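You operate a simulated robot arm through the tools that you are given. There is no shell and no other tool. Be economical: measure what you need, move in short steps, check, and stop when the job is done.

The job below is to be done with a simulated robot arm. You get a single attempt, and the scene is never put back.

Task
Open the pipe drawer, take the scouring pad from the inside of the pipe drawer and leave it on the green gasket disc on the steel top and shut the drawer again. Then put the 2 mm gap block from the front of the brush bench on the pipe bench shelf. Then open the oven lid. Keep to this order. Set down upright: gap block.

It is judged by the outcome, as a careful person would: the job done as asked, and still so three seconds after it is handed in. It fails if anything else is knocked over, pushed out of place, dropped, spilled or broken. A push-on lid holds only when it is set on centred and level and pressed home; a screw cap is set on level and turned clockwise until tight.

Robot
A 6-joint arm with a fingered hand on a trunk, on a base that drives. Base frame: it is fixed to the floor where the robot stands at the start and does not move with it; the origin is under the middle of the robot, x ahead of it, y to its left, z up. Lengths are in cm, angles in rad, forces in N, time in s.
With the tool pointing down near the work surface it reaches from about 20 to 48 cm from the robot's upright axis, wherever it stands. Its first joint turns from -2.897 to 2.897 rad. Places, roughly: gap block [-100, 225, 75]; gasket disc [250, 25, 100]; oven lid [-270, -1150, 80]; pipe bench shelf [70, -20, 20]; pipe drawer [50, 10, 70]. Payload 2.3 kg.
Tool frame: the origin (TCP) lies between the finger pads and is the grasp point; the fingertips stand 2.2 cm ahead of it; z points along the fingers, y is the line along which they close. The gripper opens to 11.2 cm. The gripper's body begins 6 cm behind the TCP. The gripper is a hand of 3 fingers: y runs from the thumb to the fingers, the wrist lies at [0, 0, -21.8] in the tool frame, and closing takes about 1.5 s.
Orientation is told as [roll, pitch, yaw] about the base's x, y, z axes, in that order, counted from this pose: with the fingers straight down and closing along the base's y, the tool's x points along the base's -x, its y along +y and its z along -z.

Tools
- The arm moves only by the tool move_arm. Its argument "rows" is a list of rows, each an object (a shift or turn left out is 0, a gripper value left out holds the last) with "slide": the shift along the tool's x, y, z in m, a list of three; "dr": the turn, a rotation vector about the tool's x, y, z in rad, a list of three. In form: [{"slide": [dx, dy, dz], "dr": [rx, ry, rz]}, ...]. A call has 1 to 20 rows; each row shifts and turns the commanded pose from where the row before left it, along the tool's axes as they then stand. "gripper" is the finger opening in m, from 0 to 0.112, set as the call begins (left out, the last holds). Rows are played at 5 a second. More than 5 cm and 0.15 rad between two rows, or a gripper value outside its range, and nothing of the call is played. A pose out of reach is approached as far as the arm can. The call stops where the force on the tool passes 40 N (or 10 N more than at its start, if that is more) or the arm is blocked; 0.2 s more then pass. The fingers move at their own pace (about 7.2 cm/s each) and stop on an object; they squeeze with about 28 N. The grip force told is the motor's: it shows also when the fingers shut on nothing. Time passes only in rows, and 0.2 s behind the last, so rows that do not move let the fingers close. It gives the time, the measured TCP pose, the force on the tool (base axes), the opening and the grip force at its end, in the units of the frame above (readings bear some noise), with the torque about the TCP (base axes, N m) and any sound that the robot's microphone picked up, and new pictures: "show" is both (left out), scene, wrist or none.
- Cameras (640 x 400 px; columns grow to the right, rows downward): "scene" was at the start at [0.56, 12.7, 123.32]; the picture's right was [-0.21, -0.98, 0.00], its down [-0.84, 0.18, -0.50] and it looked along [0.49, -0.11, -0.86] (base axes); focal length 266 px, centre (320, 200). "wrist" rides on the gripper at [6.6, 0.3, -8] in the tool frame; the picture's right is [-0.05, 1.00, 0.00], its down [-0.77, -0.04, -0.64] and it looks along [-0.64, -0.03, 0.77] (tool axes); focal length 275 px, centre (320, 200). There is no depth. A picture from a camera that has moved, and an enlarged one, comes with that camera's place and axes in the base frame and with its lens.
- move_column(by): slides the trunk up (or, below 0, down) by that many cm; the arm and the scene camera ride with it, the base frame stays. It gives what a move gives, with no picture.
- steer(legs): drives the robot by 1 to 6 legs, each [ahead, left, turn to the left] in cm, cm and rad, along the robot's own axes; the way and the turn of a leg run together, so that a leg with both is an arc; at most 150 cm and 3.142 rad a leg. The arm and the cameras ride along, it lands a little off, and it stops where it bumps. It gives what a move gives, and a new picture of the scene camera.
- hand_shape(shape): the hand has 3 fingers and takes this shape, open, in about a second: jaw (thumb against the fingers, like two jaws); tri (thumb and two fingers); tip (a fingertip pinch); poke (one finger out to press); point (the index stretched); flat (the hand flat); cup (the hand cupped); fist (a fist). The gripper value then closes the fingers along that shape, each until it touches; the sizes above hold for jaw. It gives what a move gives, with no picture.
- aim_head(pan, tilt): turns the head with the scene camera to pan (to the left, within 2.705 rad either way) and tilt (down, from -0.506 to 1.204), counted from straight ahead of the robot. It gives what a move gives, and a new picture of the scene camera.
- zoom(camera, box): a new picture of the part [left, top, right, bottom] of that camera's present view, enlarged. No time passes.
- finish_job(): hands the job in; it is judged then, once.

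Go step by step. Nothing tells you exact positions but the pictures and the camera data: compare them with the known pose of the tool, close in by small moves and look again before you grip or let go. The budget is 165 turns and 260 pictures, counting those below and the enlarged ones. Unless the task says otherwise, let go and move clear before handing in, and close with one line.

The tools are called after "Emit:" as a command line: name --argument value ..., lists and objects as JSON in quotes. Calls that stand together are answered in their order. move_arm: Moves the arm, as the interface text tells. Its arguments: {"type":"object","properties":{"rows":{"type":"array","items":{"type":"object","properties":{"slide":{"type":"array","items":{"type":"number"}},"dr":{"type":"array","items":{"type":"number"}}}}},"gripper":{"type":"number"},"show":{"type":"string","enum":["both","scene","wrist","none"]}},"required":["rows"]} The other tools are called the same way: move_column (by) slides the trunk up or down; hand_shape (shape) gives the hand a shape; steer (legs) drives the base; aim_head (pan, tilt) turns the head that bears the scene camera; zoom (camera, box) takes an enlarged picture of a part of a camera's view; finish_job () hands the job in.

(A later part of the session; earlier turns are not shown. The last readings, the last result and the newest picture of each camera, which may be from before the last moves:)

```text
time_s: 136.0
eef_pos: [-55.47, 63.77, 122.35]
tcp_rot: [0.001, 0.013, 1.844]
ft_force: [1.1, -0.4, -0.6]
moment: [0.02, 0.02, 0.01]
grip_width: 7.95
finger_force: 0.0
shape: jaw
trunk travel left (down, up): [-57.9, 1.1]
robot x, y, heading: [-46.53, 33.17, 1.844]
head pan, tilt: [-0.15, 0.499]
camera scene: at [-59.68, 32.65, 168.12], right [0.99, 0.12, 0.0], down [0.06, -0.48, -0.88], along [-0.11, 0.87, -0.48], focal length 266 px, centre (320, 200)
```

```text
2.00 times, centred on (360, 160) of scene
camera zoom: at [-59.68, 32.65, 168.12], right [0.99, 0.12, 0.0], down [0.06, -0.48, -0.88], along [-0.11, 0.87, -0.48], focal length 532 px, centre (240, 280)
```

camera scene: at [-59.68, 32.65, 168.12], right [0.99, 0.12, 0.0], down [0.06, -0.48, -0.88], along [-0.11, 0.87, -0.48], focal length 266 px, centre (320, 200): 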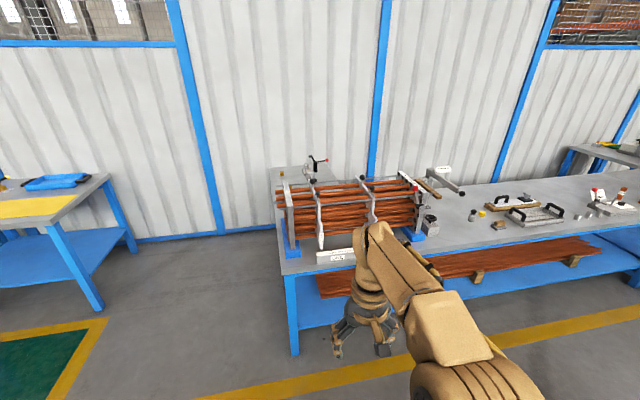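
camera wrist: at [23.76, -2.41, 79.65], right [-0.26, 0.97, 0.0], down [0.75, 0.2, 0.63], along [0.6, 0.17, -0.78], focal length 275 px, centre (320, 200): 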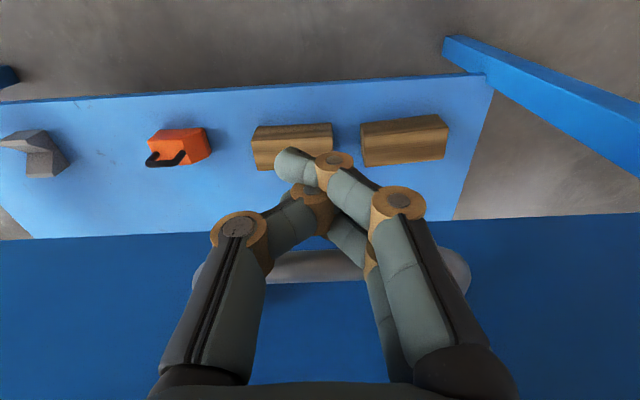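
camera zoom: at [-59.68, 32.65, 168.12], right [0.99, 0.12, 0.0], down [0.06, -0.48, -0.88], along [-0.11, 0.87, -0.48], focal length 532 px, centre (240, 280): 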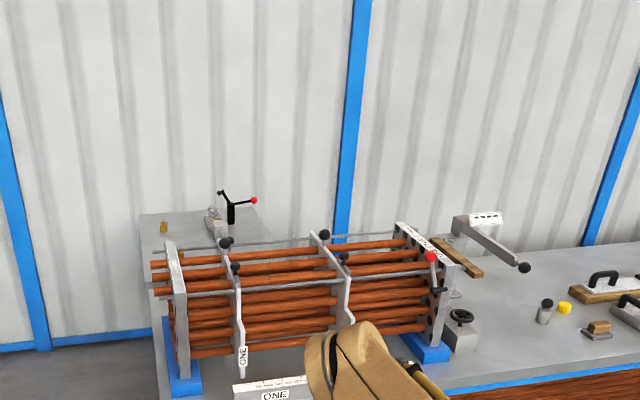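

There is a separate small bench behind the tube bundle, at the listed spot. I drive round the left end for a view of it.

Emit:
steer --legs '[[0, 75, 0], [60, 0, 0]]'

Emit:
aim_head --pan -0.6 --tilt 0.6

Emit:
zoom --camera "scene" --box '[200, 60, 520, 260]'

```text
time_s: 143.1
eef_pos: [-145.06, 99.8, 122.27]
tcp_rot: [0.003, 0.012, 1.858]
ft_force: [-0.5, 0.5, 0.1]
moment: [-0.01, -0.01, 0.0]
grip_width: 7.97
finger_force: 0.1
shape: jaw
trunk travel left (down, up): [-57.9, 1.1]
robot x, y, heading: [-135.7, 69.25, 1.854]
head pan, tilt: [-0.15, 0.499]
camera scene: at [-148.94, 68.86, 168.12], right [0.99, 0.13, 0.0], down [0.06, -0.47, -0.88], along [-0.12, 0.87, -0.48], focal length 266 px, centre (320, 200)
```

scene: 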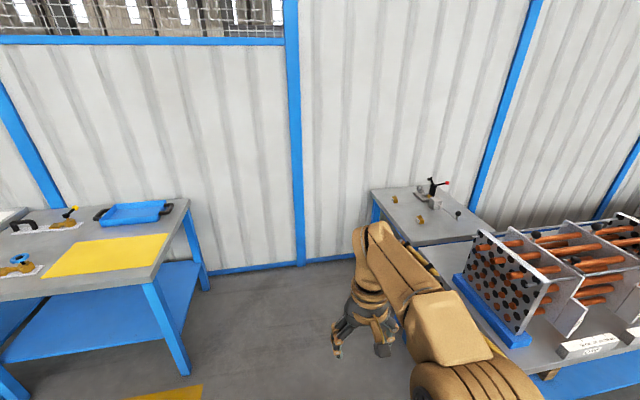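

```text
time_s: 144.0
eef_pos: [-145.18, 99.96, 122.23]
tcp_rot: [0.001, 0.012, 1.857]
ft_force: [0.3, -0.7, 0.0]
moment: [0.0, -0.01, -0.01]
grip_width: 7.98
finger_force: 0.0
shape: jaw
trunk travel left (down, up): [-57.9, 1.1]
robot x, y, heading: [-136.21, 69.49, 1.853]
head pan, tilt: [-0.6, 0.6]
camera scene: at [-144.98, 68.22, 167.21], right [0.95, -0.31, 0.0], down [-0.17, -0.54, -0.83], along [0.26, 0.78, -0.56], focal length 266 px, centre (320, 200)
```

scene: 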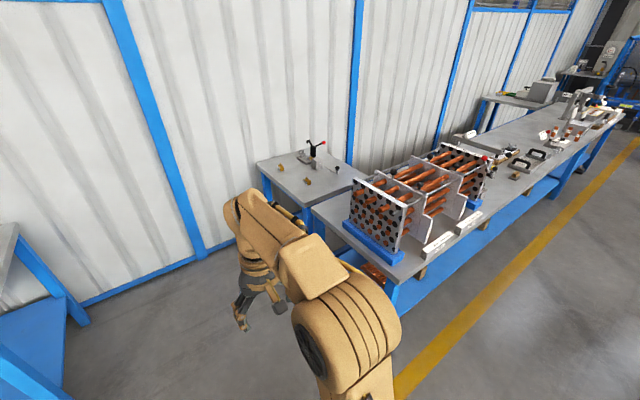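

```text
2.00 times, centred on (360, 160) of scene
camera zoom: at [-144.98, 68.22, 167.21], right [0.95, -0.31, 0.0], down [-0.17, -0.54, -0.83], along [0.26, 0.78, -0.56], focal length 532 px, centre (240, 280)
```

zoom: 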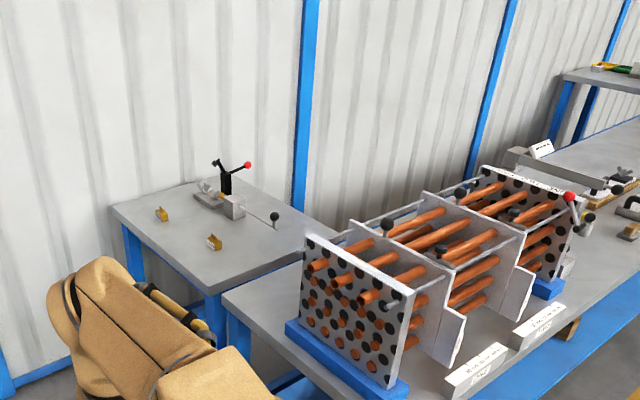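

The small bench carries two little brass-coloured blocks. I zoom on them.

Emit:
zoom --camera "scene" --box '[260, 130, 370, 200]'

Emit:
steer --legs '[[40, 0, 0]]'

Emit:
zoom --camera "scene" --box '[240, 140, 440, 265]'

```text
5.71 times, centred on (315, 165) of scene
camera zoom: at [-144.98, 68.22, 167.21], right [0.95, -0.31, 0.0], down [-0.17, -0.54, -0.83], along [0.26, 0.78, -0.56], focal length 1520 px, centre (349, 400)
```

zoom: 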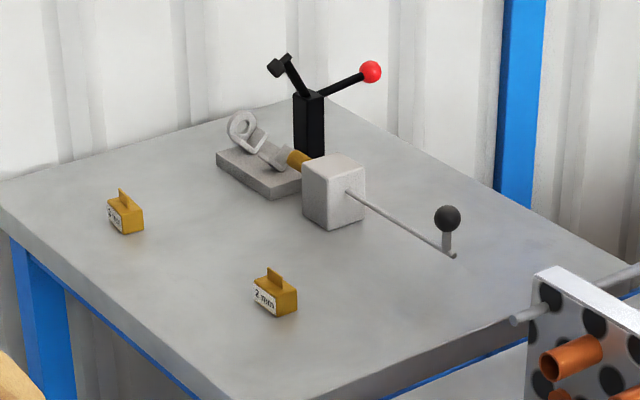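

```text
time_s: 146.5
eef_pos: [-156.25, 138.41, 122.26]
tcp_rot: [0.001, 0.012, 1.856]
ft_force: [-0.5, 0.4, 0.9]
moment: [-0.01, -0.02, 0.0]
grip_width: 7.95
finger_force: 0.1
shape: jaw
trunk travel left (down, up): [-57.9, 1.1]
robot x, y, heading: [-147.02, 108.12, 1.859]
head pan, tilt: [-0.6, 0.6]
camera scene: at [-156.18, 106.68, 167.21], right [0.95, -0.31, 0.0], down [-0.18, -0.54, -0.82], along [0.26, 0.78, -0.57], focal length 266 px, centre (320, 200)
```

scene: 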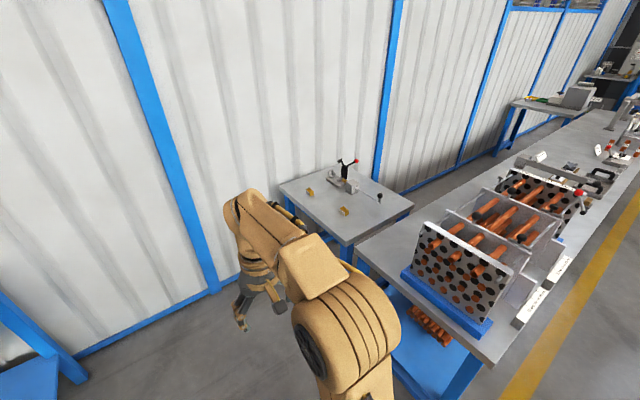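

```text
3.20 times, centred on (340, 202) of scene
camera zoom: at [-156.18, 106.68, 167.21], right [0.95, -0.31, 0.0], down [-0.18, -0.54, -0.82], along [0.26, 0.78, -0.57], focal length 851 px, centre (256, 192)
```

zoom: 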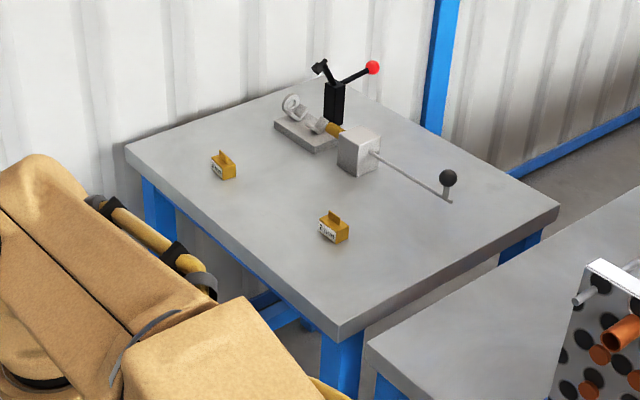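

The near block reads "2 mm", at about (-104.6, 217, 75.6); its label faces the open left side. I drive round to face the bench from that side.

Emit:
steer --legs '[[88, 0, 0], [0, 0, -1.549]]'

Emit:
aim_head --pan 0.0 --tilt 0.8

```text
time_s: 154.9
eef_pos: [-141.77, 202.64, 122.44]
tcp_rot: [0.001, 0.013, 0.319]
ft_force: [0.1, -0.3, 0.3]
moment: [0.01, -0.01, 0.0]
grip_width: 7.98
finger_force: 0.0
shape: jaw
trunk travel left (down, up): [-57.9, 1.1]
robot x, y, heading: [-171.73, 192.68, 0.322]
head pan, tilt: [-0.6, 0.6]
camera scene: at [-173.57, 201.51, 167.21], right [-0.28, -0.96, 0.0], down [-0.54, 0.16, -0.83], along [0.79, -0.23, -0.56], focal length 266 px, centre (320, 200)
```

scene: 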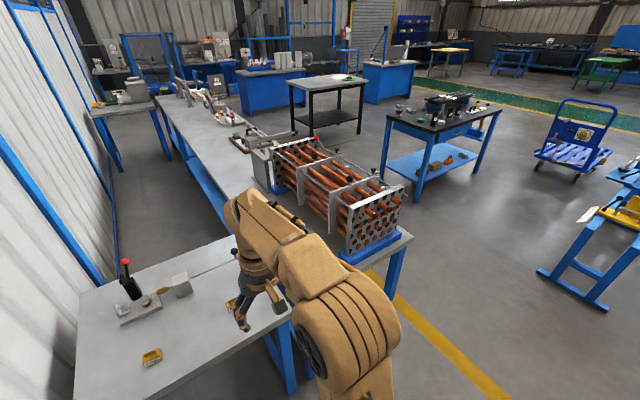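

```text
time_s: 155.9
eef_pos: [-141.91, 202.64, 122.35]
tcp_rot: [0.002, 0.013, 0.319]
ft_force: [-0.5, -0.1, -0.8]
moment: [-0.03, -0.03, -0.01]
grip_width: 7.96
finger_force: 0.0
shape: jaw
trunk travel left (down, up): [-57.9, 1.1]
robot x, y, heading: [-172.05, 192.02, 0.318]
head pan, tilt: [0.0, 0.799]
camera scene: at [-174.39, 206.48, 165.52], right [0.31, -0.95, 0.0], down [-0.68, -0.22, -0.7], along [0.66, 0.22, -0.72], focal length 266 px, centre (320, 200)
```

scene: 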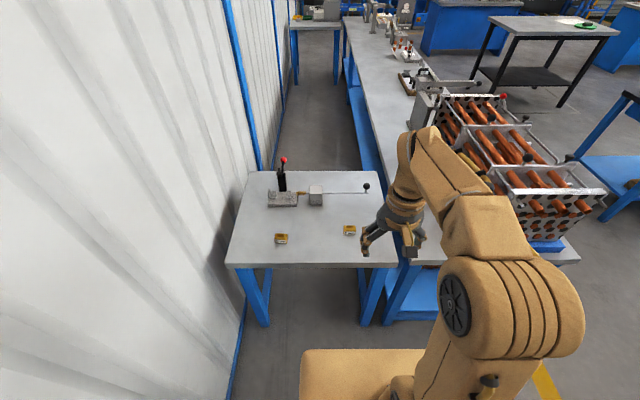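

I lower the trunk and drive up to about 46 cm from the block.

Emit:
move_column --by -34

Emit:
steer --legs '[[25.5, 1.3, 0]]'

Emit:
zoom --camera "wrist" --box '[0, 0, 640, 400]'

```text
time_s: 159.2
eef_pos: [-141.83, 202.76, 88.37]
tcp_rot: [0.002, 0.011, 0.319]
ft_force: [-0.3, 0.3, 0.2]
moment: [0.01, -0.02, 0.0]
grip_width: 7.98
finger_force: 0.1
shape: jaw
trunk travel left (down, up): [-23.9, 35.1]
robot x, y, heading: [-172.29, 192.84, 0.316]
head pan, tilt: [0.0, 0.799]
```

```text
time_s: 161.1
eef_pos: [-117.88, 212.19, 88.24]
tcp_rot: [0.001, 0.012, 0.323]
ft_force: [-0.1, -0.3, -0.7]
moment: [0.0, 0.01, 0.03]
grip_width: 7.96
finger_force: 0.1
shape: jaw
trunk travel left (down, up): [-23.9, 35.1]
robot x, y, heading: [-148.02, 201.79, 0.326]
head pan, tilt: [0.0, 0.799]
camera scene: at [-150.43, 215.8, 131.52], right [0.32, -0.95, 0.0], down [-0.68, -0.23, -0.7], along [0.66, 0.22, -0.72], focal length 266 px, centre (320, 200)
```

scene: 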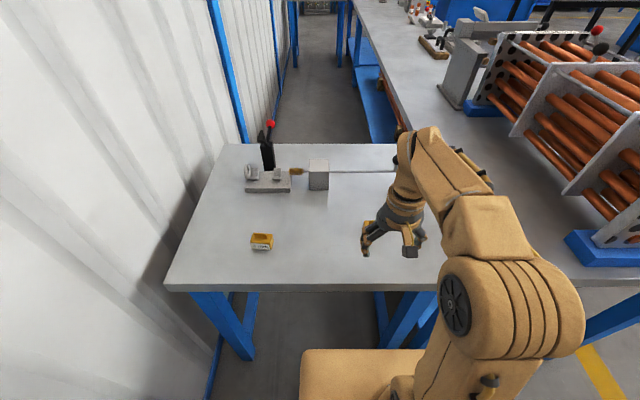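

```text
1.00 times, centred on (320, 200) of wrist
camera zoom: at [-124.11, 210.21, 96.39], right [-0.27, 0.96, 0.0], down [0.75, 0.21, 0.63], along [0.6, 0.17, -0.78], focal length 275 px, centre (320, 200)
```

zoom: 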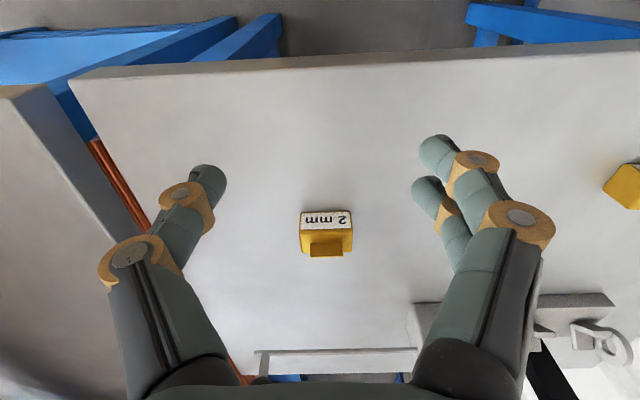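

The block reads "2 mm" toward me, at (-104.1, 216.5), about 5 cm wide. I move over it.

Emit:
move_arm --rows '[{"slide": [-0.03, -0.001, 0.02], "dr": [0, -0.012, 0]}, {"slide": [-0.04, -0.001, 0.02]}, {"slide": [-0.04, -0.001, 0.01]}, {"slide": [-0.033, 0, 0]}, {}]'

```text
time_s: 162.2
eef_pos: [-104.12, 216.2, 83.38]
tcp_rot: [0.002, 0.001, 0.32]
ft_force: [0.0, 0.2, 0.5]
moment: [0.02, 0.0, 0.01]
grip_width: 7.95
finger_force: 0.1
shape: jaw
trunk travel left (down, up): [-23.9, 35.1]
robot x, y, heading: [-148.07, 201.79, 0.32]
head pan, tilt: [0.0, 0.799]
camera scene: at [-150.46, 215.78, 131.52], right [0.32, -0.95, 0.0], down [-0.68, -0.23, -0.7], along [0.66, 0.22, -0.72], focal length 266 px, centre (320, 200)
camera wrist: at [-110.56, 214.31, 91.37], right [-0.27, 0.96, 0.0], down [0.74, 0.21, 0.64], along [0.61, 0.17, -0.77], focal length 275 px, centre (320, 200)
```

scene: 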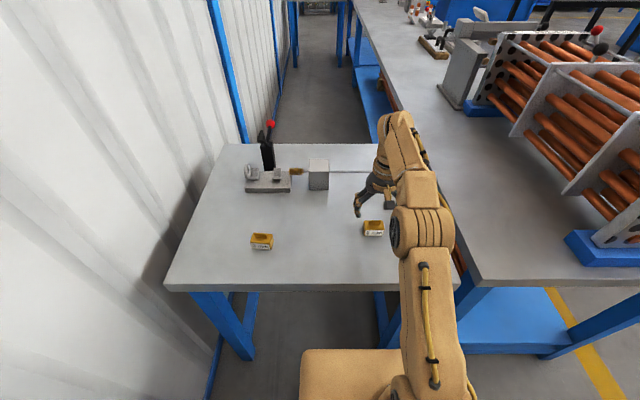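
wrist: 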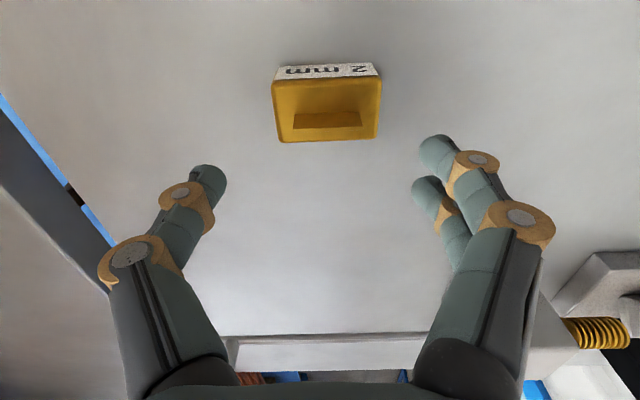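

I shift back 1 cm and descend around the block.

Emit:
move_arm --rows '[{"slide": [0.01, 0.002, 0]}, {"slide": [0, 0, 0.025]}, {"slide": [0, 0, 0.02]}, {"slide": [0, 0, 0.01]}]'

```text
time_s: 163.2
eef_pos: [-105.37, 216.2, 78.14]
tcp_rot: [0.002, -0.01, 0.323]
ft_force: [5.1, 1.1, 28.7]
moment: [0.52, 0.13, -0.11]
grip_width: 7.82
finger_force: 0.0
shape: jaw
trunk travel left (down, up): [-23.9, 35.1]
robot x, y, heading: [-148.23, 201.63, 0.321]
head pan, tilt: [0.0, 0.799]
camera scene: at [-150.71, 215.66, 131.6], right [0.32, -0.95, 0.0], down [-0.68, -0.23, -0.7], along [0.66, 0.22, -0.72], focal length 266 px, centre (320, 200)
camera wrist: at [-111.79, 214.31, 86.08], right [-0.27, 0.96, 0.0], down [0.74, 0.21, 0.64], along [0.62, 0.18, -0.77], focal length 275 px, centre (320, 200)
```

scene: 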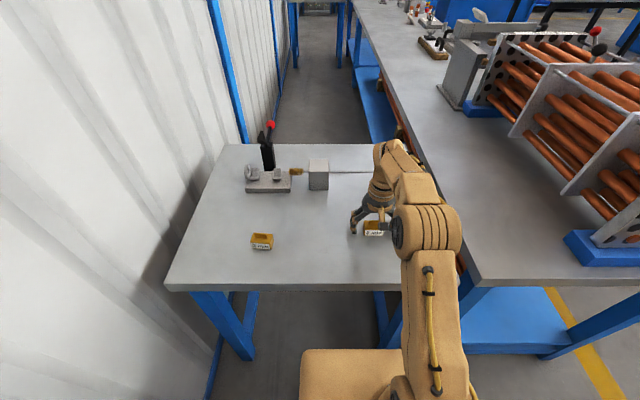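
wrist: 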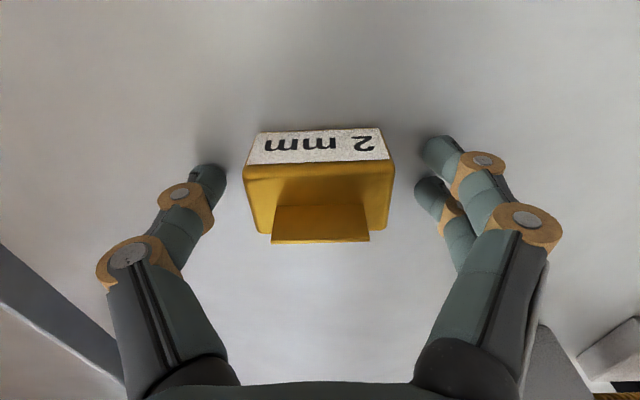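

Tips touch the bench top (about z 76). I raise 3 mm and close.

Emit:
move_arm --rows '[{"slide": [0, 0, -0.004], "dr": [0, 0.011, 0]}, {}]' --show "none"

Emit:
move_arm --rows '[{}, {}, {}, {}, {}, {}, {}]' --gripper 0.0 --show "wrist"

```text
time_s: 163.8
eef_pos: [-105.37, 216.26, 78.25]
tcp_rot: [0.002, 0.011, 0.321]
ft_force: [-0.2, 0.1, 2.4]
moment: [0.11, 0.04, -0.01]
grip_width: 7.97
finger_force: 0.0
shape: jaw
trunk travel left (down, up): [-23.9, 35.1]
robot x, y, heading: [-147.85, 201.67, 0.319]
head pan, tilt: [0.0, 0.799]
```

```text
time_s: 165.4
eef_pos: [-105.41, 216.26, 78.23]
tcp_rot: [0.0, 0.011, 0.323]
ft_force: [-0.4, 1.1, 1.4]
moment: [0.16, 0.07, 0.02]
grip_width: 4.31
finger_force: 28.1
shape: jaw
trunk travel left (down, up): [-23.9, 35.1]
robot x, y, heading: [-148.0, 201.28, 0.321]
head pan, tilt: [0.0, 0.799]
camera wrist: at [-111.66, 214.39, 86.33], right [-0.27, 0.96, 0.0], down [0.75, 0.21, 0.63], along [0.6, 0.17, -0.78], focal length 275 px, centre (320, 200)
```

wrist: 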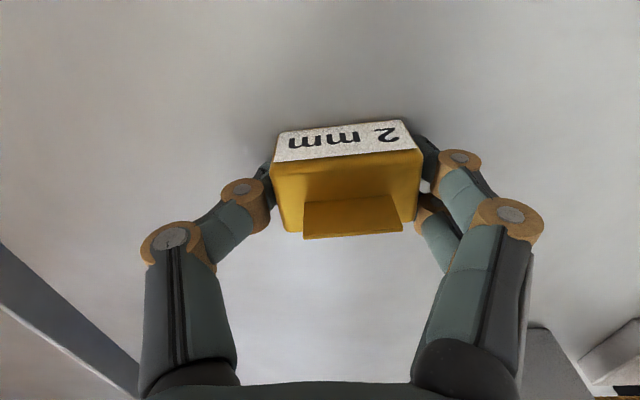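

The block is held (4.3 cm). I lift, pull back and travel round to the pipe bench.

Emit:
move_arm --rows '[{"slide": [0, 0, -0.03]}, {"slide": [0, 0, -0.03]}, {"slide": [0.02, 0, -0.03]}, {"slide": [0.04, 0, -0.02]}, {"slide": [0.04, 0, 0]}, {"slide": [0.03, 0, 0]}]' --show "wrist"

Emit:
steer --legs '[[-28, 0, -0.01], [0, -150, 0]]'

```text
time_s: 166.8
eef_pos: [-117.66, 212.14, 89.3]
tcp_rot: [0.002, 0.011, 0.321]
ft_force: [0.4, -0.8, -3.7]
moment: [-0.05, -0.01, -0.01]
grip_width: 4.26
finger_force: 28.3
shape: jaw
trunk travel left (down, up): [-23.9, 35.1]
robot x, y, heading: [-148.09, 201.76, 0.324]
head pan, tilt: [0.0, 0.799]
camera wrist: at [-123.96, 210.25, 97.43], right [-0.27, 0.96, 0.0], down [0.75, 0.21, 0.63], along [0.6, 0.17, -0.78], focal length 275 px, centre (320, 200)
```

wrist: 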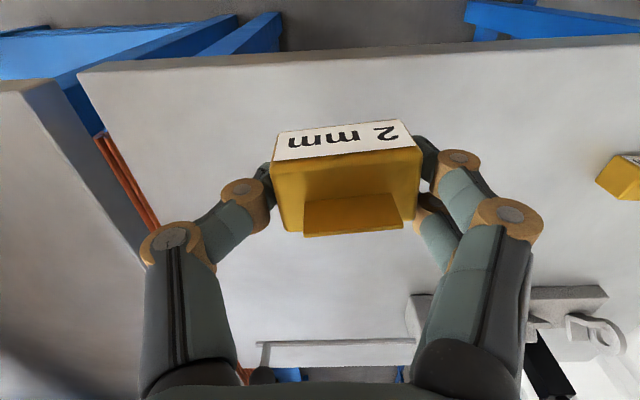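

```text
time_s: 175.8
eef_pos: [-99.56, 58.91, 89.28]
tcp_rot: [0.002, 0.009, 0.291]
ft_force: [0.7, -0.4, -4.2]
moment: [-0.04, -0.05, 0.01]
grip_width: 4.27
finger_force: 27.9
shape: jaw
trunk travel left (down, up): [-23.9, 35.1]
robot x, y, heading: [-130.39, 49.57, 0.287]
head pan, tilt: [0.0, 0.799]
camera scene: at [-132.27, 63.6, 131.52], right [0.29, -0.96, 0.0], down [-0.69, -0.2, -0.7], along [0.67, 0.2, -0.72], focal length 266 px, centre (320, 200)
```

scene: 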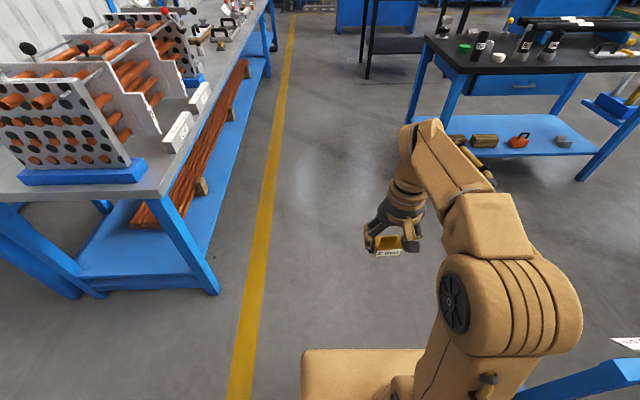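

Emit:
steer --legs '[[68, 0, 0.02], [0, -92, 0]]'

Emit:
aim_head --pan 0.1 --tilt 0.7

Emit:
zoom --camera "scene" --box '[200, 120, 520, 320]'

```text
time_s: 184.0
eef_pos: [-5.75, -5.83, 89.29]
tcp_rot: [0.002, 0.013, 0.32]
ft_force: [-0.1, -0.7, -4.0]
moment: [-0.03, -0.04, -0.02]
grip_width: 4.26
finger_force: 28.4
shape: jaw
trunk travel left (down, up): [-23.9, 35.1]
robot x, y, heading: [-36.26, -15.91, 0.315]
head pan, tilt: [0.0, 0.799]
camera scene: at [-38.52, -2.04, 131.52], right [0.31, -0.95, 0.0], down [-0.68, -0.22, -0.7], along [0.66, 0.22, -0.72], focal length 266 px, centre (320, 200)
```

scene: 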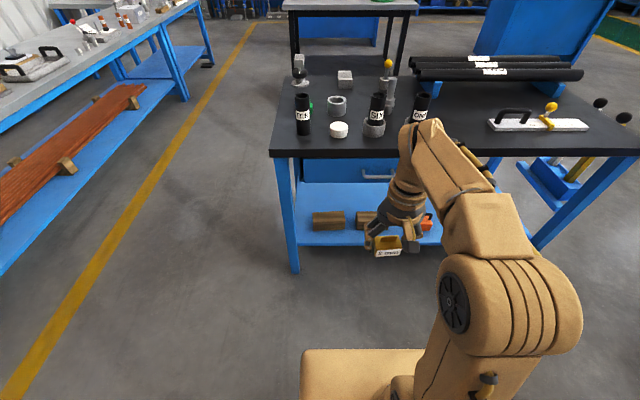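

```text
time_s: 184.7
eef_pos: [-5.71, -5.71, 89.25]
tcp_rot: [0.003, 0.011, 0.321]
ft_force: [0.7, 0.2, -3.9]
moment: [0.0, 0.0, -0.02]
grip_width: 4.24
finger_force: 28.7
shape: jaw
trunk travel left (down, up): [-23.9, 35.1]
robot x, y, heading: [-36.17, -16.27, 0.318]
head pan, tilt: [0.099, 0.7]
camera scene: at [-38.43, -1.1, 132.34], right [0.4, -0.91, 0.0], down [-0.59, -0.26, -0.76], along [0.7, 0.31, -0.64], focal length 266 px, centre (320, 200)
```

scene: 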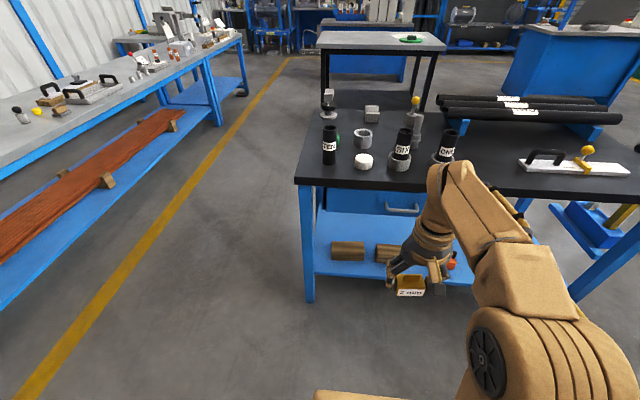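

```text
2.00 times, centred on (360, 220) of scene
camera zoom: at [-38.43, -1.1, 132.34], right [0.4, -0.91, 0.0], down [-0.59, -0.26, -0.76], along [0.7, 0.31, -0.64], focal length 532 px, centre (240, 160)
```

zoom: 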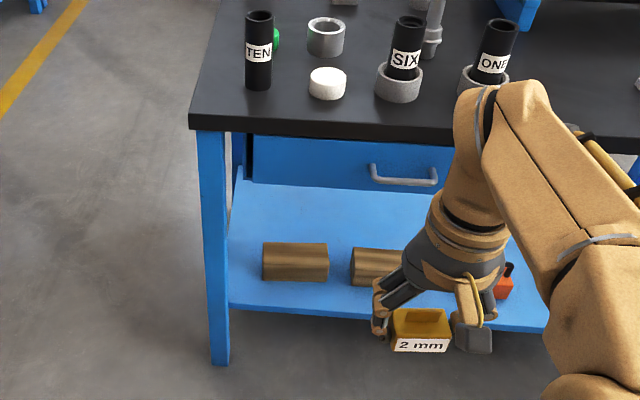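

The shelf top is at about z 26.4 with an 8 cm free strip in front of the left wooden block. I shift left, lower the trunk fully, stretch the arm out and bring the hand down in front of the bench.

Emit:
steer --legs '[[0, 9.7, 0]]'

Emit:
move_column --by -23.5

Emit:
move_arm --rows '[{"slide": [-0.04, 0, 0.03], "dr": [0, -0.011, 0]}, {"slide": [-0.04, 0, 0.03]}, {"slide": [-0.02, 0, 0.04]}, {"slide": [-0.01, 0, 0.04]}, {"slide": [0, 0, 0.04]}, {"slide": [0, 0, 0.03]}]'

```text
time_s: 185.8
eef_pos: [-8.74, 3.34, 89.39]
tcp_rot: [0.001, 0.011, 0.319]
ft_force: [0.2, -0.9, -3.8]
moment: [-0.02, -0.05, 0.03]
grip_width: 4.28
finger_force: 28.3
shape: jaw
trunk travel left (down, up): [-23.9, 35.1]
robot x, y, heading: [-39.09, -6.9, 0.318]
head pan, tilt: [0.099, 0.7]
camera scene: at [-41.44, 8.13, 132.33], right [0.4, -0.91, 0.0], down [-0.59, -0.26, -0.76], along [0.7, 0.31, -0.64], focal length 266 px, centre (320, 200)
```

scene: 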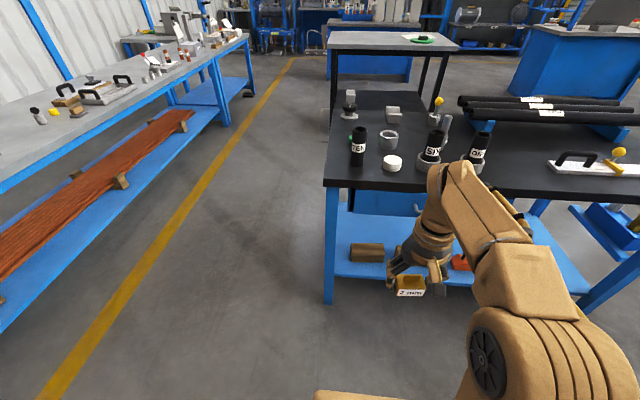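

```text
time_s: 188.3
eef_pos: [-8.74, 3.38, 65.82]
tcp_rot: [0.002, 0.01, 0.318]
ft_force: [-0.2, 0.2, -3.2]
moment: [-0.04, -0.02, -0.01]
grip_width: 4.27
finger_force: 28.6
shape: jaw
trunk travel left (down, up): [-0.4, 58.6]
robot x, y, heading: [-38.84, -6.94, 0.315]
head pan, tilt: [0.099, 0.7]
```

```text
time_s: 189.7
eef_pos: [1.88, 6.86, 44.58]
tcp_rot: [0.002, 0.001, 0.318]
ft_force: [0.0, -0.9, -5.1]
moment: [-0.02, -0.02, 0.01]
grip_width: 4.11
finger_force: 28.0
shape: jaw
trunk travel left (down, up): [-0.4, 58.6]
robot x, y, heading: [-39.26, -6.89, 0.312]
head pan, tilt: [0.099, 0.7]
camera scene: at [-41.42, 8.06, 108.84], right [0.4, -0.91, 0.0], down [-0.59, -0.26, -0.76], along [0.7, 0.31, -0.64], focal length 266 px, centre (320, 200)
camera wrist: at [-4.51, 4.95, 52.64], right [-0.27, 0.96, 0.0], down [0.74, 0.21, 0.64], along [0.61, 0.17, -0.77], focal length 275 px, centre (320, 200)
```

scene: 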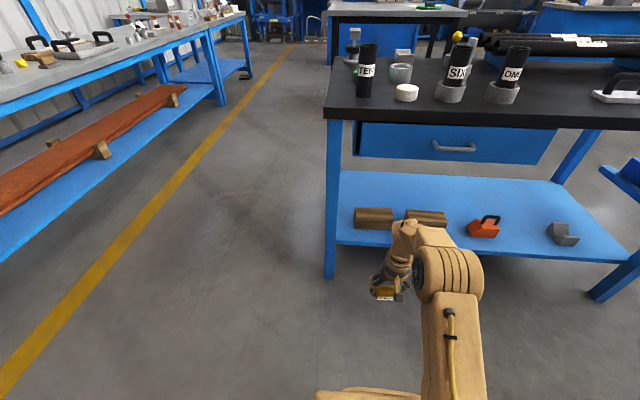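
wrist: 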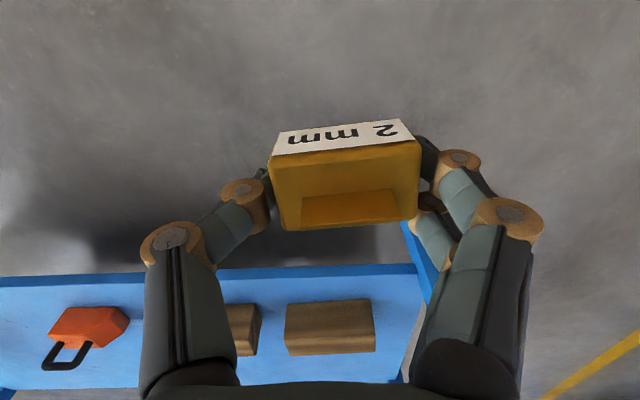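

That works. The free strip runs from about f 34 to 43 along the bench normal; I lower further and drive forward slowly.

Emit:
move_arm --rows '[{"slide": [0, 0, 0.04]}, {"slide": [0, 0, 0.04]}, {"slide": [0, 0, 0.035]}]' --show "none"

Emit:
steer --legs '[[26, 0, 0]]'

Emit:
zoom --camera "wrist" --box '[0, 0, 640, 400]'

```text
time_s: 190.5
eef_pos: [1.71, 6.99, 33.36]
tcp_rot: [0.002, 0.001, 0.319]
ft_force: [0.0, -0.6, -4.2]
moment: [-0.05, -0.04, -0.03]
grip_width: 4.13
finger_force: 28.1
shape: jaw
trunk travel left (down, up): [-0.4, 58.6]
robot x, y, heading: [-39.04, -7.16, 0.315]
head pan, tilt: [0.099, 0.7]
```

```text
time_s: 192.3
eef_pos: [25.97, 15.2, 33.35]
tcp_rot: [0.002, -0.001, 0.324]
ft_force: [-0.8, 0.4, -3.4]
moment: [0.0, -0.02, 0.01]
grip_width: 4.12
finger_force: 28.5
shape: jaw
trunk travel left (down, up): [-0.4, 58.6]
robot x, y, heading: [-14.55, 1.18, 0.325]
head pan, tilt: [0.099, 0.7]
camera scene: at [-17.04, 16.11, 108.84], right [0.41, -0.91, 0.0], down [-0.59, -0.26, -0.76], along [0.7, 0.31, -0.64], focal length 266 px, centre (320, 200)
```

scene: 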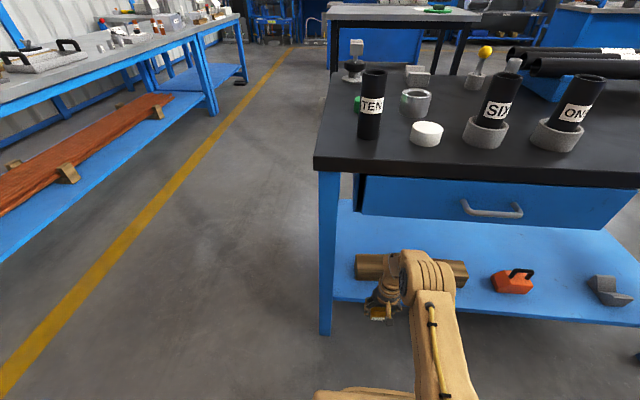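

```text
1.00 times, centred on (320, 200) of wrist
camera zoom: at [19.73, 13.33, 41.39], right [-0.27, 0.96, 0.0], down [0.74, 0.21, 0.64], along [0.61, 0.17, -0.77], focal length 275 px, centre (320, 200)
```

zoom: 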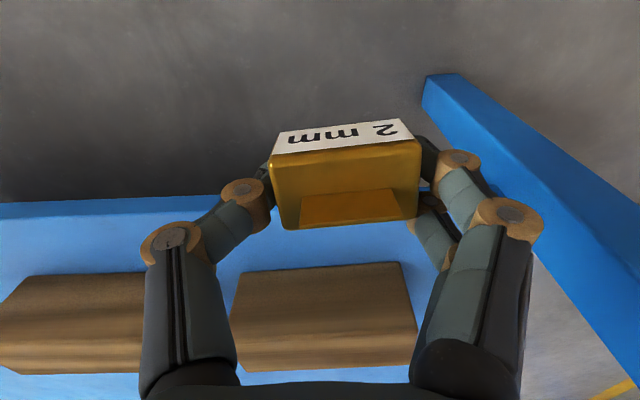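

The gap in front of the wooden block is clear. I drive the last 10 cm.

Emit:
steer --legs '[[10, 0, -0.01]]'

Emit:
zoom --camera "wrist" --box '[0, 0, 640, 400]'

```text
time_s: 193.7
eef_pos: [34.82, 17.62, 33.21]
tcp_rot: [-0.001, 0.014, 0.311]
ft_force: [0.1, 0.0, -3.6]
moment: [-0.04, -0.03, -0.01]
grip_width: 4.09
finger_force: 28.4
shape: jaw
trunk travel left (down, up): [-0.4, 58.6]
robot x, y, heading: [-5.46, 4.03, 0.311]
head pan, tilt: [0.099, 0.7]
stopped in leg 1: the robot was blocked; the commanded pose is now the measured one
camera scene: at [-8.07, 19.01, 108.92], right [0.4, -0.92, 0.0], down [-0.59, -0.25, -0.77], along [0.71, 0.3, -0.64], focal length 266 px, centre (320, 200)
```

scene: 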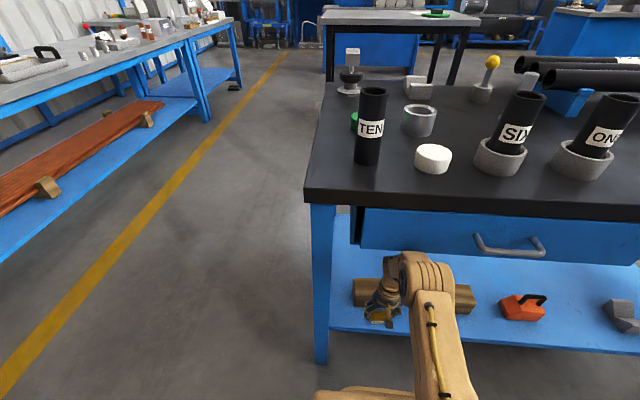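

```text
1.00 times, centred on (320, 200) of wrist
camera zoom: at [28.61, 15.78, 41.31], right [-0.26, 0.97, 0.0], down [0.75, 0.2, 0.63], along [0.6, 0.16, -0.78], focal length 275 px, centre (320, 200)
```

zoom: 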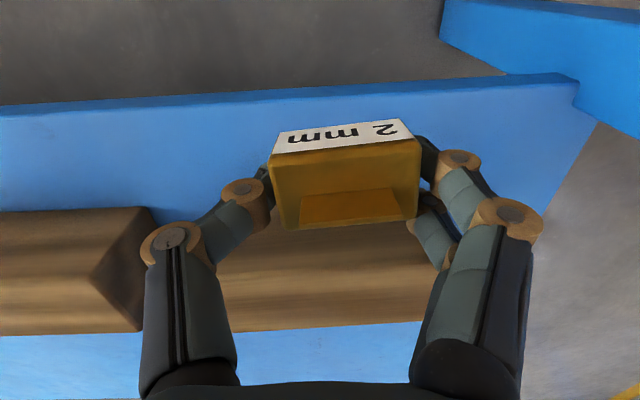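

The base touched something at the very end, but the hand is where I want it (about 3 cm behind the shelf edge). I nudge forward slightly and lower to just above the shelf.

Emit:
move_arm --rows '[{"slide": [-0.007, 0, 0.01], "dr": [0, -0.013, 0]}, {"slide": [0, 0, 0.01]}, {"slide": [0, 0, 0.008]}]'

```text
time_s: 194.5
eef_pos: [35.89, 17.73, 30.16]
tcp_rot: [0.001, 0.006, 0.309]
ft_force: [0.4, -0.5, -3.6]
moment: [0.0, 0.0, -0.02]
grip_width: 4.11
finger_force: 28.2
shape: jaw
trunk travel left (down, up): [-0.4, 58.6]
robot x, y, heading: [-5.44, 4.22, 0.31]
head pan, tilt: [0.099, 0.7]
camera scene: at [-7.21, 19.29, 108.84], right [0.4, -0.92, 0.0], down [-0.59, -0.26, -0.76], along [0.7, 0.3, -0.64], focal length 266 px, centre (320, 200)
camera wrist: at [29.6, 16.08, 38.19], right [-0.26, 0.97, 0.0], down [0.75, 0.2, 0.63], along [0.61, 0.17, -0.78], focal length 275 px, centre (320, 200)
```

scene: 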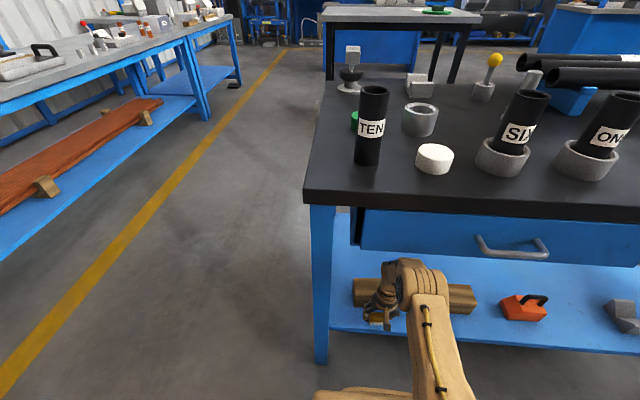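
wrist: 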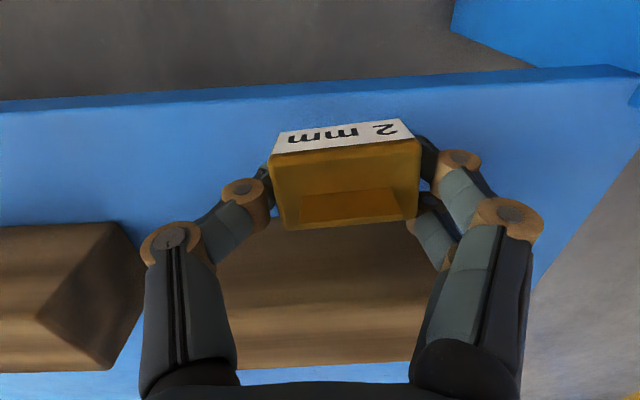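

Emit:
move_arm --rows '[{"slide": [0, 0, 0.005], "dr": [0, -0.005, 0]}, {"slide": [0, 0, 0.004]}]' --show "none"

Emit:
move_arm --rows '[{"slide": [0, 0, 0.003]}, {"slide": [0, 0, 0.002]}]' --show "wrist"

```text
time_s: 195.1
eef_pos: [35.82, 17.73, 29.28]
tcp_rot: [0.001, 0.0, 0.31]
ft_force: [0.1, 0.2, -4.1]
moment: [-0.01, -0.06, 0.02]
grip_width: 4.12
finger_force: 27.9
shape: jaw
trunk travel left (down, up): [-0.4, 58.6]
robot x, y, heading: [-5.08, 4.22, 0.31]
head pan, tilt: [0.099, 0.7]
```

```text
time_s: 195.7
eef_pos: [35.82, 17.82, 28.67]
tcp_rot: [0.002, 0.001, 0.311]
ft_force: [-0.2, 0.5, -3.1]
moment: [-0.06, -0.07, -0.03]
grip_width: 4.1
finger_force: 28.2
shape: jaw
trunk travel left (down, up): [-0.4, 58.6]
robot x, y, heading: [-5.34, 4.34, 0.308]
head pan, tilt: [0.099, 0.7]
camera wrist: at [29.49, 16.04, 36.71], right [-0.26, 0.97, 0.0], down [0.75, 0.2, 0.64], along [0.61, 0.17, -0.77], focal length 275 px, centre (320, 200)
```

wrist: 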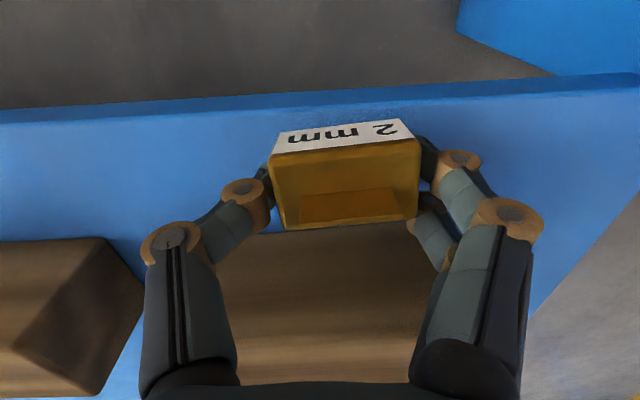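

Emit:
move_arm --rows '[{"slide": [0, 0, 0.003]}, {"slide": [0, 0, 0.003]}]' --show "none"

Emit:
move_arm --rows '[{"slide": [0, 0, 0.003]}, {"slide": [0, 0, 0.002]}]' --show "wrist"

```text
time_s: 196.3
eef_pos: [35.78, 17.96, 28.05]
tcp_rot: [0.001, 0.001, 0.313]
ft_force: [1.1, -0.4, -3.4]
moment: [-0.04, -0.03, 0.04]
grip_width: 4.1
finger_force: 27.9
shape: jaw
trunk travel left (down, up): [-0.4, 58.6]
robot x, y, heading: [-5.1, 4.16, 0.311]
head pan, tilt: [0.099, 0.7]
```

```text
time_s: 196.9
eef_pos: [35.75, 17.92, 27.46]
tcp_rot: [0.001, -0.001, 0.311]
ft_force: [-0.4, -0.8, -4.2]
moment: [-0.02, -0.01, 0.0]
grip_width: 4.1
finger_force: 27.5
shape: jaw
trunk travel left (down, up): [-0.4, 58.6]
robot x, y, heading: [-5.1, 4.34, 0.31]
head pan, tilt: [0.099, 0.7]
camera wrist: at [29.45, 16.07, 35.53], right [-0.26, 0.97, 0.0], down [0.75, 0.2, 0.64], along [0.61, 0.17, -0.77], focal length 275 px, centre (320, 200)
```

wrist: 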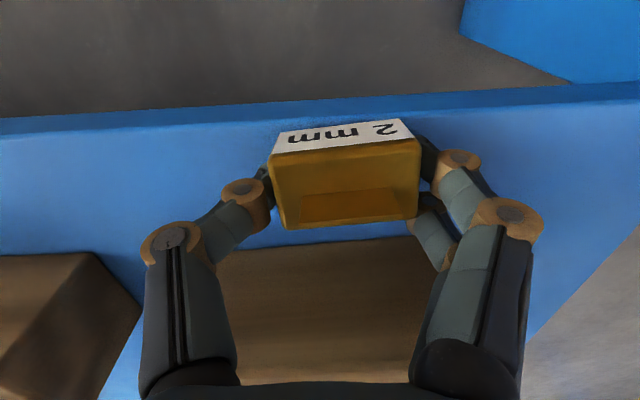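

The block's front is near the shelf edge, so I move 1.7 cm farther in before lowering.

Emit:
move_arm --rows '[{"slide": [-0.009, 0, 0]}, {"slide": [-0.008, 0, 0]}, {"slide": [0, 0, 0.003]}]' --show "wrist"

```text
time_s: 197.7
eef_pos: [37.47, 18.35, 27.26]
tcp_rot: [0.0, 0.0, 0.311]
ft_force: [-0.6, -0.8, -3.3]
moment: [-0.01, -0.05, -0.01]
grip_width: 4.1
finger_force: 28.5
shape: jaw
trunk travel left (down, up): [-0.4, 58.6]
robot x, y, heading: [-5.19, 4.2, 0.309]
head pan, tilt: [0.099, 0.7]
camera wrist: at [31.08, 16.62, 35.32], right [-0.26, 0.97, 0.0], down [0.75, 0.2, 0.64], along [0.61, 0.17, -0.77], focal length 275 px, centre (320, 200)
```

wrist: 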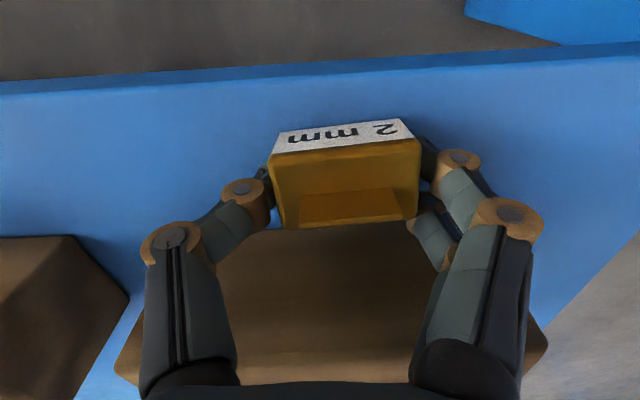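

Emit:
move_arm --rows '[{"slide": [0, 0, 0.003]}, {"slide": [0, 0, 0.003]}]' --show "none"

Emit:
move_arm --rows '[{"slide": [0, 0, 0.003]}, {"slide": [0, 0, 0.002]}]' --show "none"

Emit:
move_arm --rows '[{"slide": [0, 0, 0.002]}, {"slide": [0, 0, 0.002]}]' --show "wrist"

```text
time_s: 198.3
eef_pos: [37.35, 18.29, 26.76]
tcp_rot: [0.003, -0.002, 0.31]
ft_force: [0.1, -0.5, 1.9]
moment: [-0.01, 0.08, 0.02]
grip_width: 4.09
finger_force: 28.5
shape: jaw
trunk travel left (down, up): [-0.4, 58.6]
robot x, y, heading: [-5.23, 4.09, 0.306]
head pan, tilt: [0.099, 0.7]
```

```text
time_s: 198.9
eef_pos: [37.51, 18.35, 26.68]
tcp_rot: [0.002, -0.009, 0.309]
ft_force: [-9.5, -4.8, 32.8]
moment: [0.37, 0.4, 0.13]
grip_width: 4.18
finger_force: 28.1
shape: jaw
trunk travel left (down, up): [-0.4, 58.6]
robot x, y, heading: [-5.33, 4.6, 0.306]
head pan, tilt: [0.099, 0.7]
stopped in row 2: the force on the tool passed its limit (the readings are from after the stop); the commanded pose is now the measured one
```

```text
time_s: 199.3
eef_pos: [37.57, 18.44, 26.63]
tcp_rot: [0.002, -0.01, 0.31]
ft_force: [-10.1, -4.7, 34.6]
moment: [0.4, 0.46, 0.1]
grip_width: 4.21
finger_force: 28.3
shape: jaw
trunk travel left (down, up): [-0.4, 58.6]
robot x, y, heading: [-5.28, 4.08, 0.306]
head pan, tilt: [0.099, 0.7]
stopped in row 1: the force on the tool passed its limit (the readings are from after the stop); the commanded pose is now the measured one
camera wrist: at [31.2, 16.59, 34.59], right [-0.26, 0.97, 0.0], down [0.74, 0.2, 0.64], along [0.62, 0.17, -0.77], focal length 275 px, centre (320, 200)
```

wrist: 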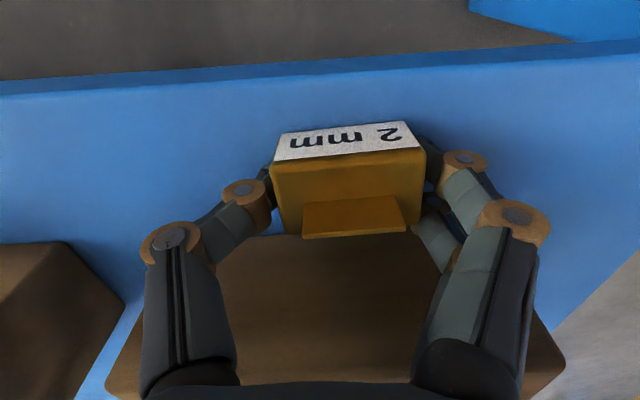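

It is down on the shelf. I ease the load and open.

Emit:
move_arm --rows '[{"slide": [0, 0, -0.002]}, {}]' --show "none"

Emit:
move_arm --rows '[{}, {}, {}, {}]' --gripper 0.075 --show "wrist"

```text
time_s: 199.9
eef_pos: [37.62, 18.45, 26.68]
tcp_rot: [0.004, -0.009, 0.311]
ft_force: [1.4, -1.1, 19.0]
moment: [0.27, 0.11, -0.14]
grip_width: 4.15
finger_force: 28.4
shape: jaw
trunk travel left (down, up): [-0.4, 58.6]
robot x, y, heading: [-5.6, 4.3, 0.314]
head pan, tilt: [0.099, 0.7]
```

```text
time_s: 200.9
eef_pos: [37.61, 18.44, 26.76]
tcp_rot: [-0.001, -0.007, 0.308]
ft_force: [5.2, -4.1, 21.5]
moment: [0.66, 0.18, -0.1]
grip_width: 6.83
finger_force: 0.1
shape: jaw
trunk travel left (down, up): [-0.4, 58.6]
robot x, y, heading: [-4.98, 4.25, 0.307]
head pan, tilt: [0.099, 0.7]
camera wrist: at [31.21, 16.58, 34.64], right [-0.26, 0.97, 0.0], down [0.74, 0.2, 0.64], along [0.62, 0.17, -0.77], focal length 275 px, centre (320, 200)
```

wrist: 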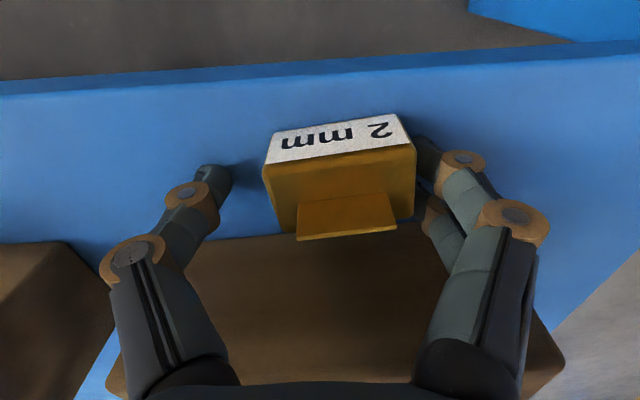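

Emit:
move_arm --rows '[{"slide": [0, 0, -0.003]}, {"slide": [0, 0.004, -0.003]}, {}, {}]' --gripper 0.1 --show "wrist"

```text
time_s: 201.9
eef_pos: [37.39, 18.79, 27.16]
tcp_rot: [0.003, -0.004, 0.308]
ft_force: [-0.7, -0.4, -0.1]
moment: [0.03, -0.02, 0.0]
grip_width: 9.98
finger_force: 0.1
shape: jaw
trunk travel left (down, up): [-0.4, 58.6]
robot x, y, heading: [-5.32, 4.08, 0.308]
head pan, tilt: [0.099, 0.7]
camera wrist: at [31.03, 16.95, 35.13], right [-0.26, 0.97, 0.0], down [0.74, 0.2, 0.64], along [0.62, 0.17, -0.77], focal length 275 px, centre (320, 200)
```

wrist: 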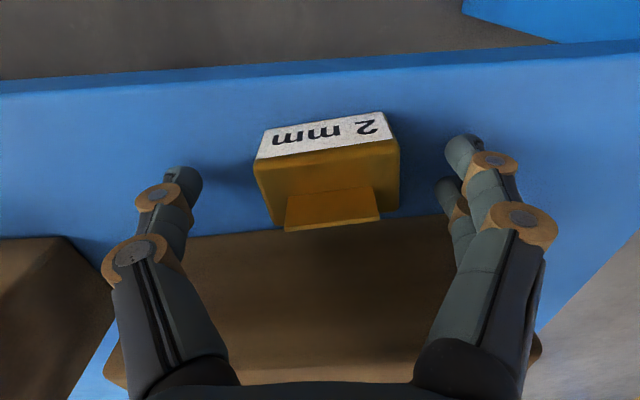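

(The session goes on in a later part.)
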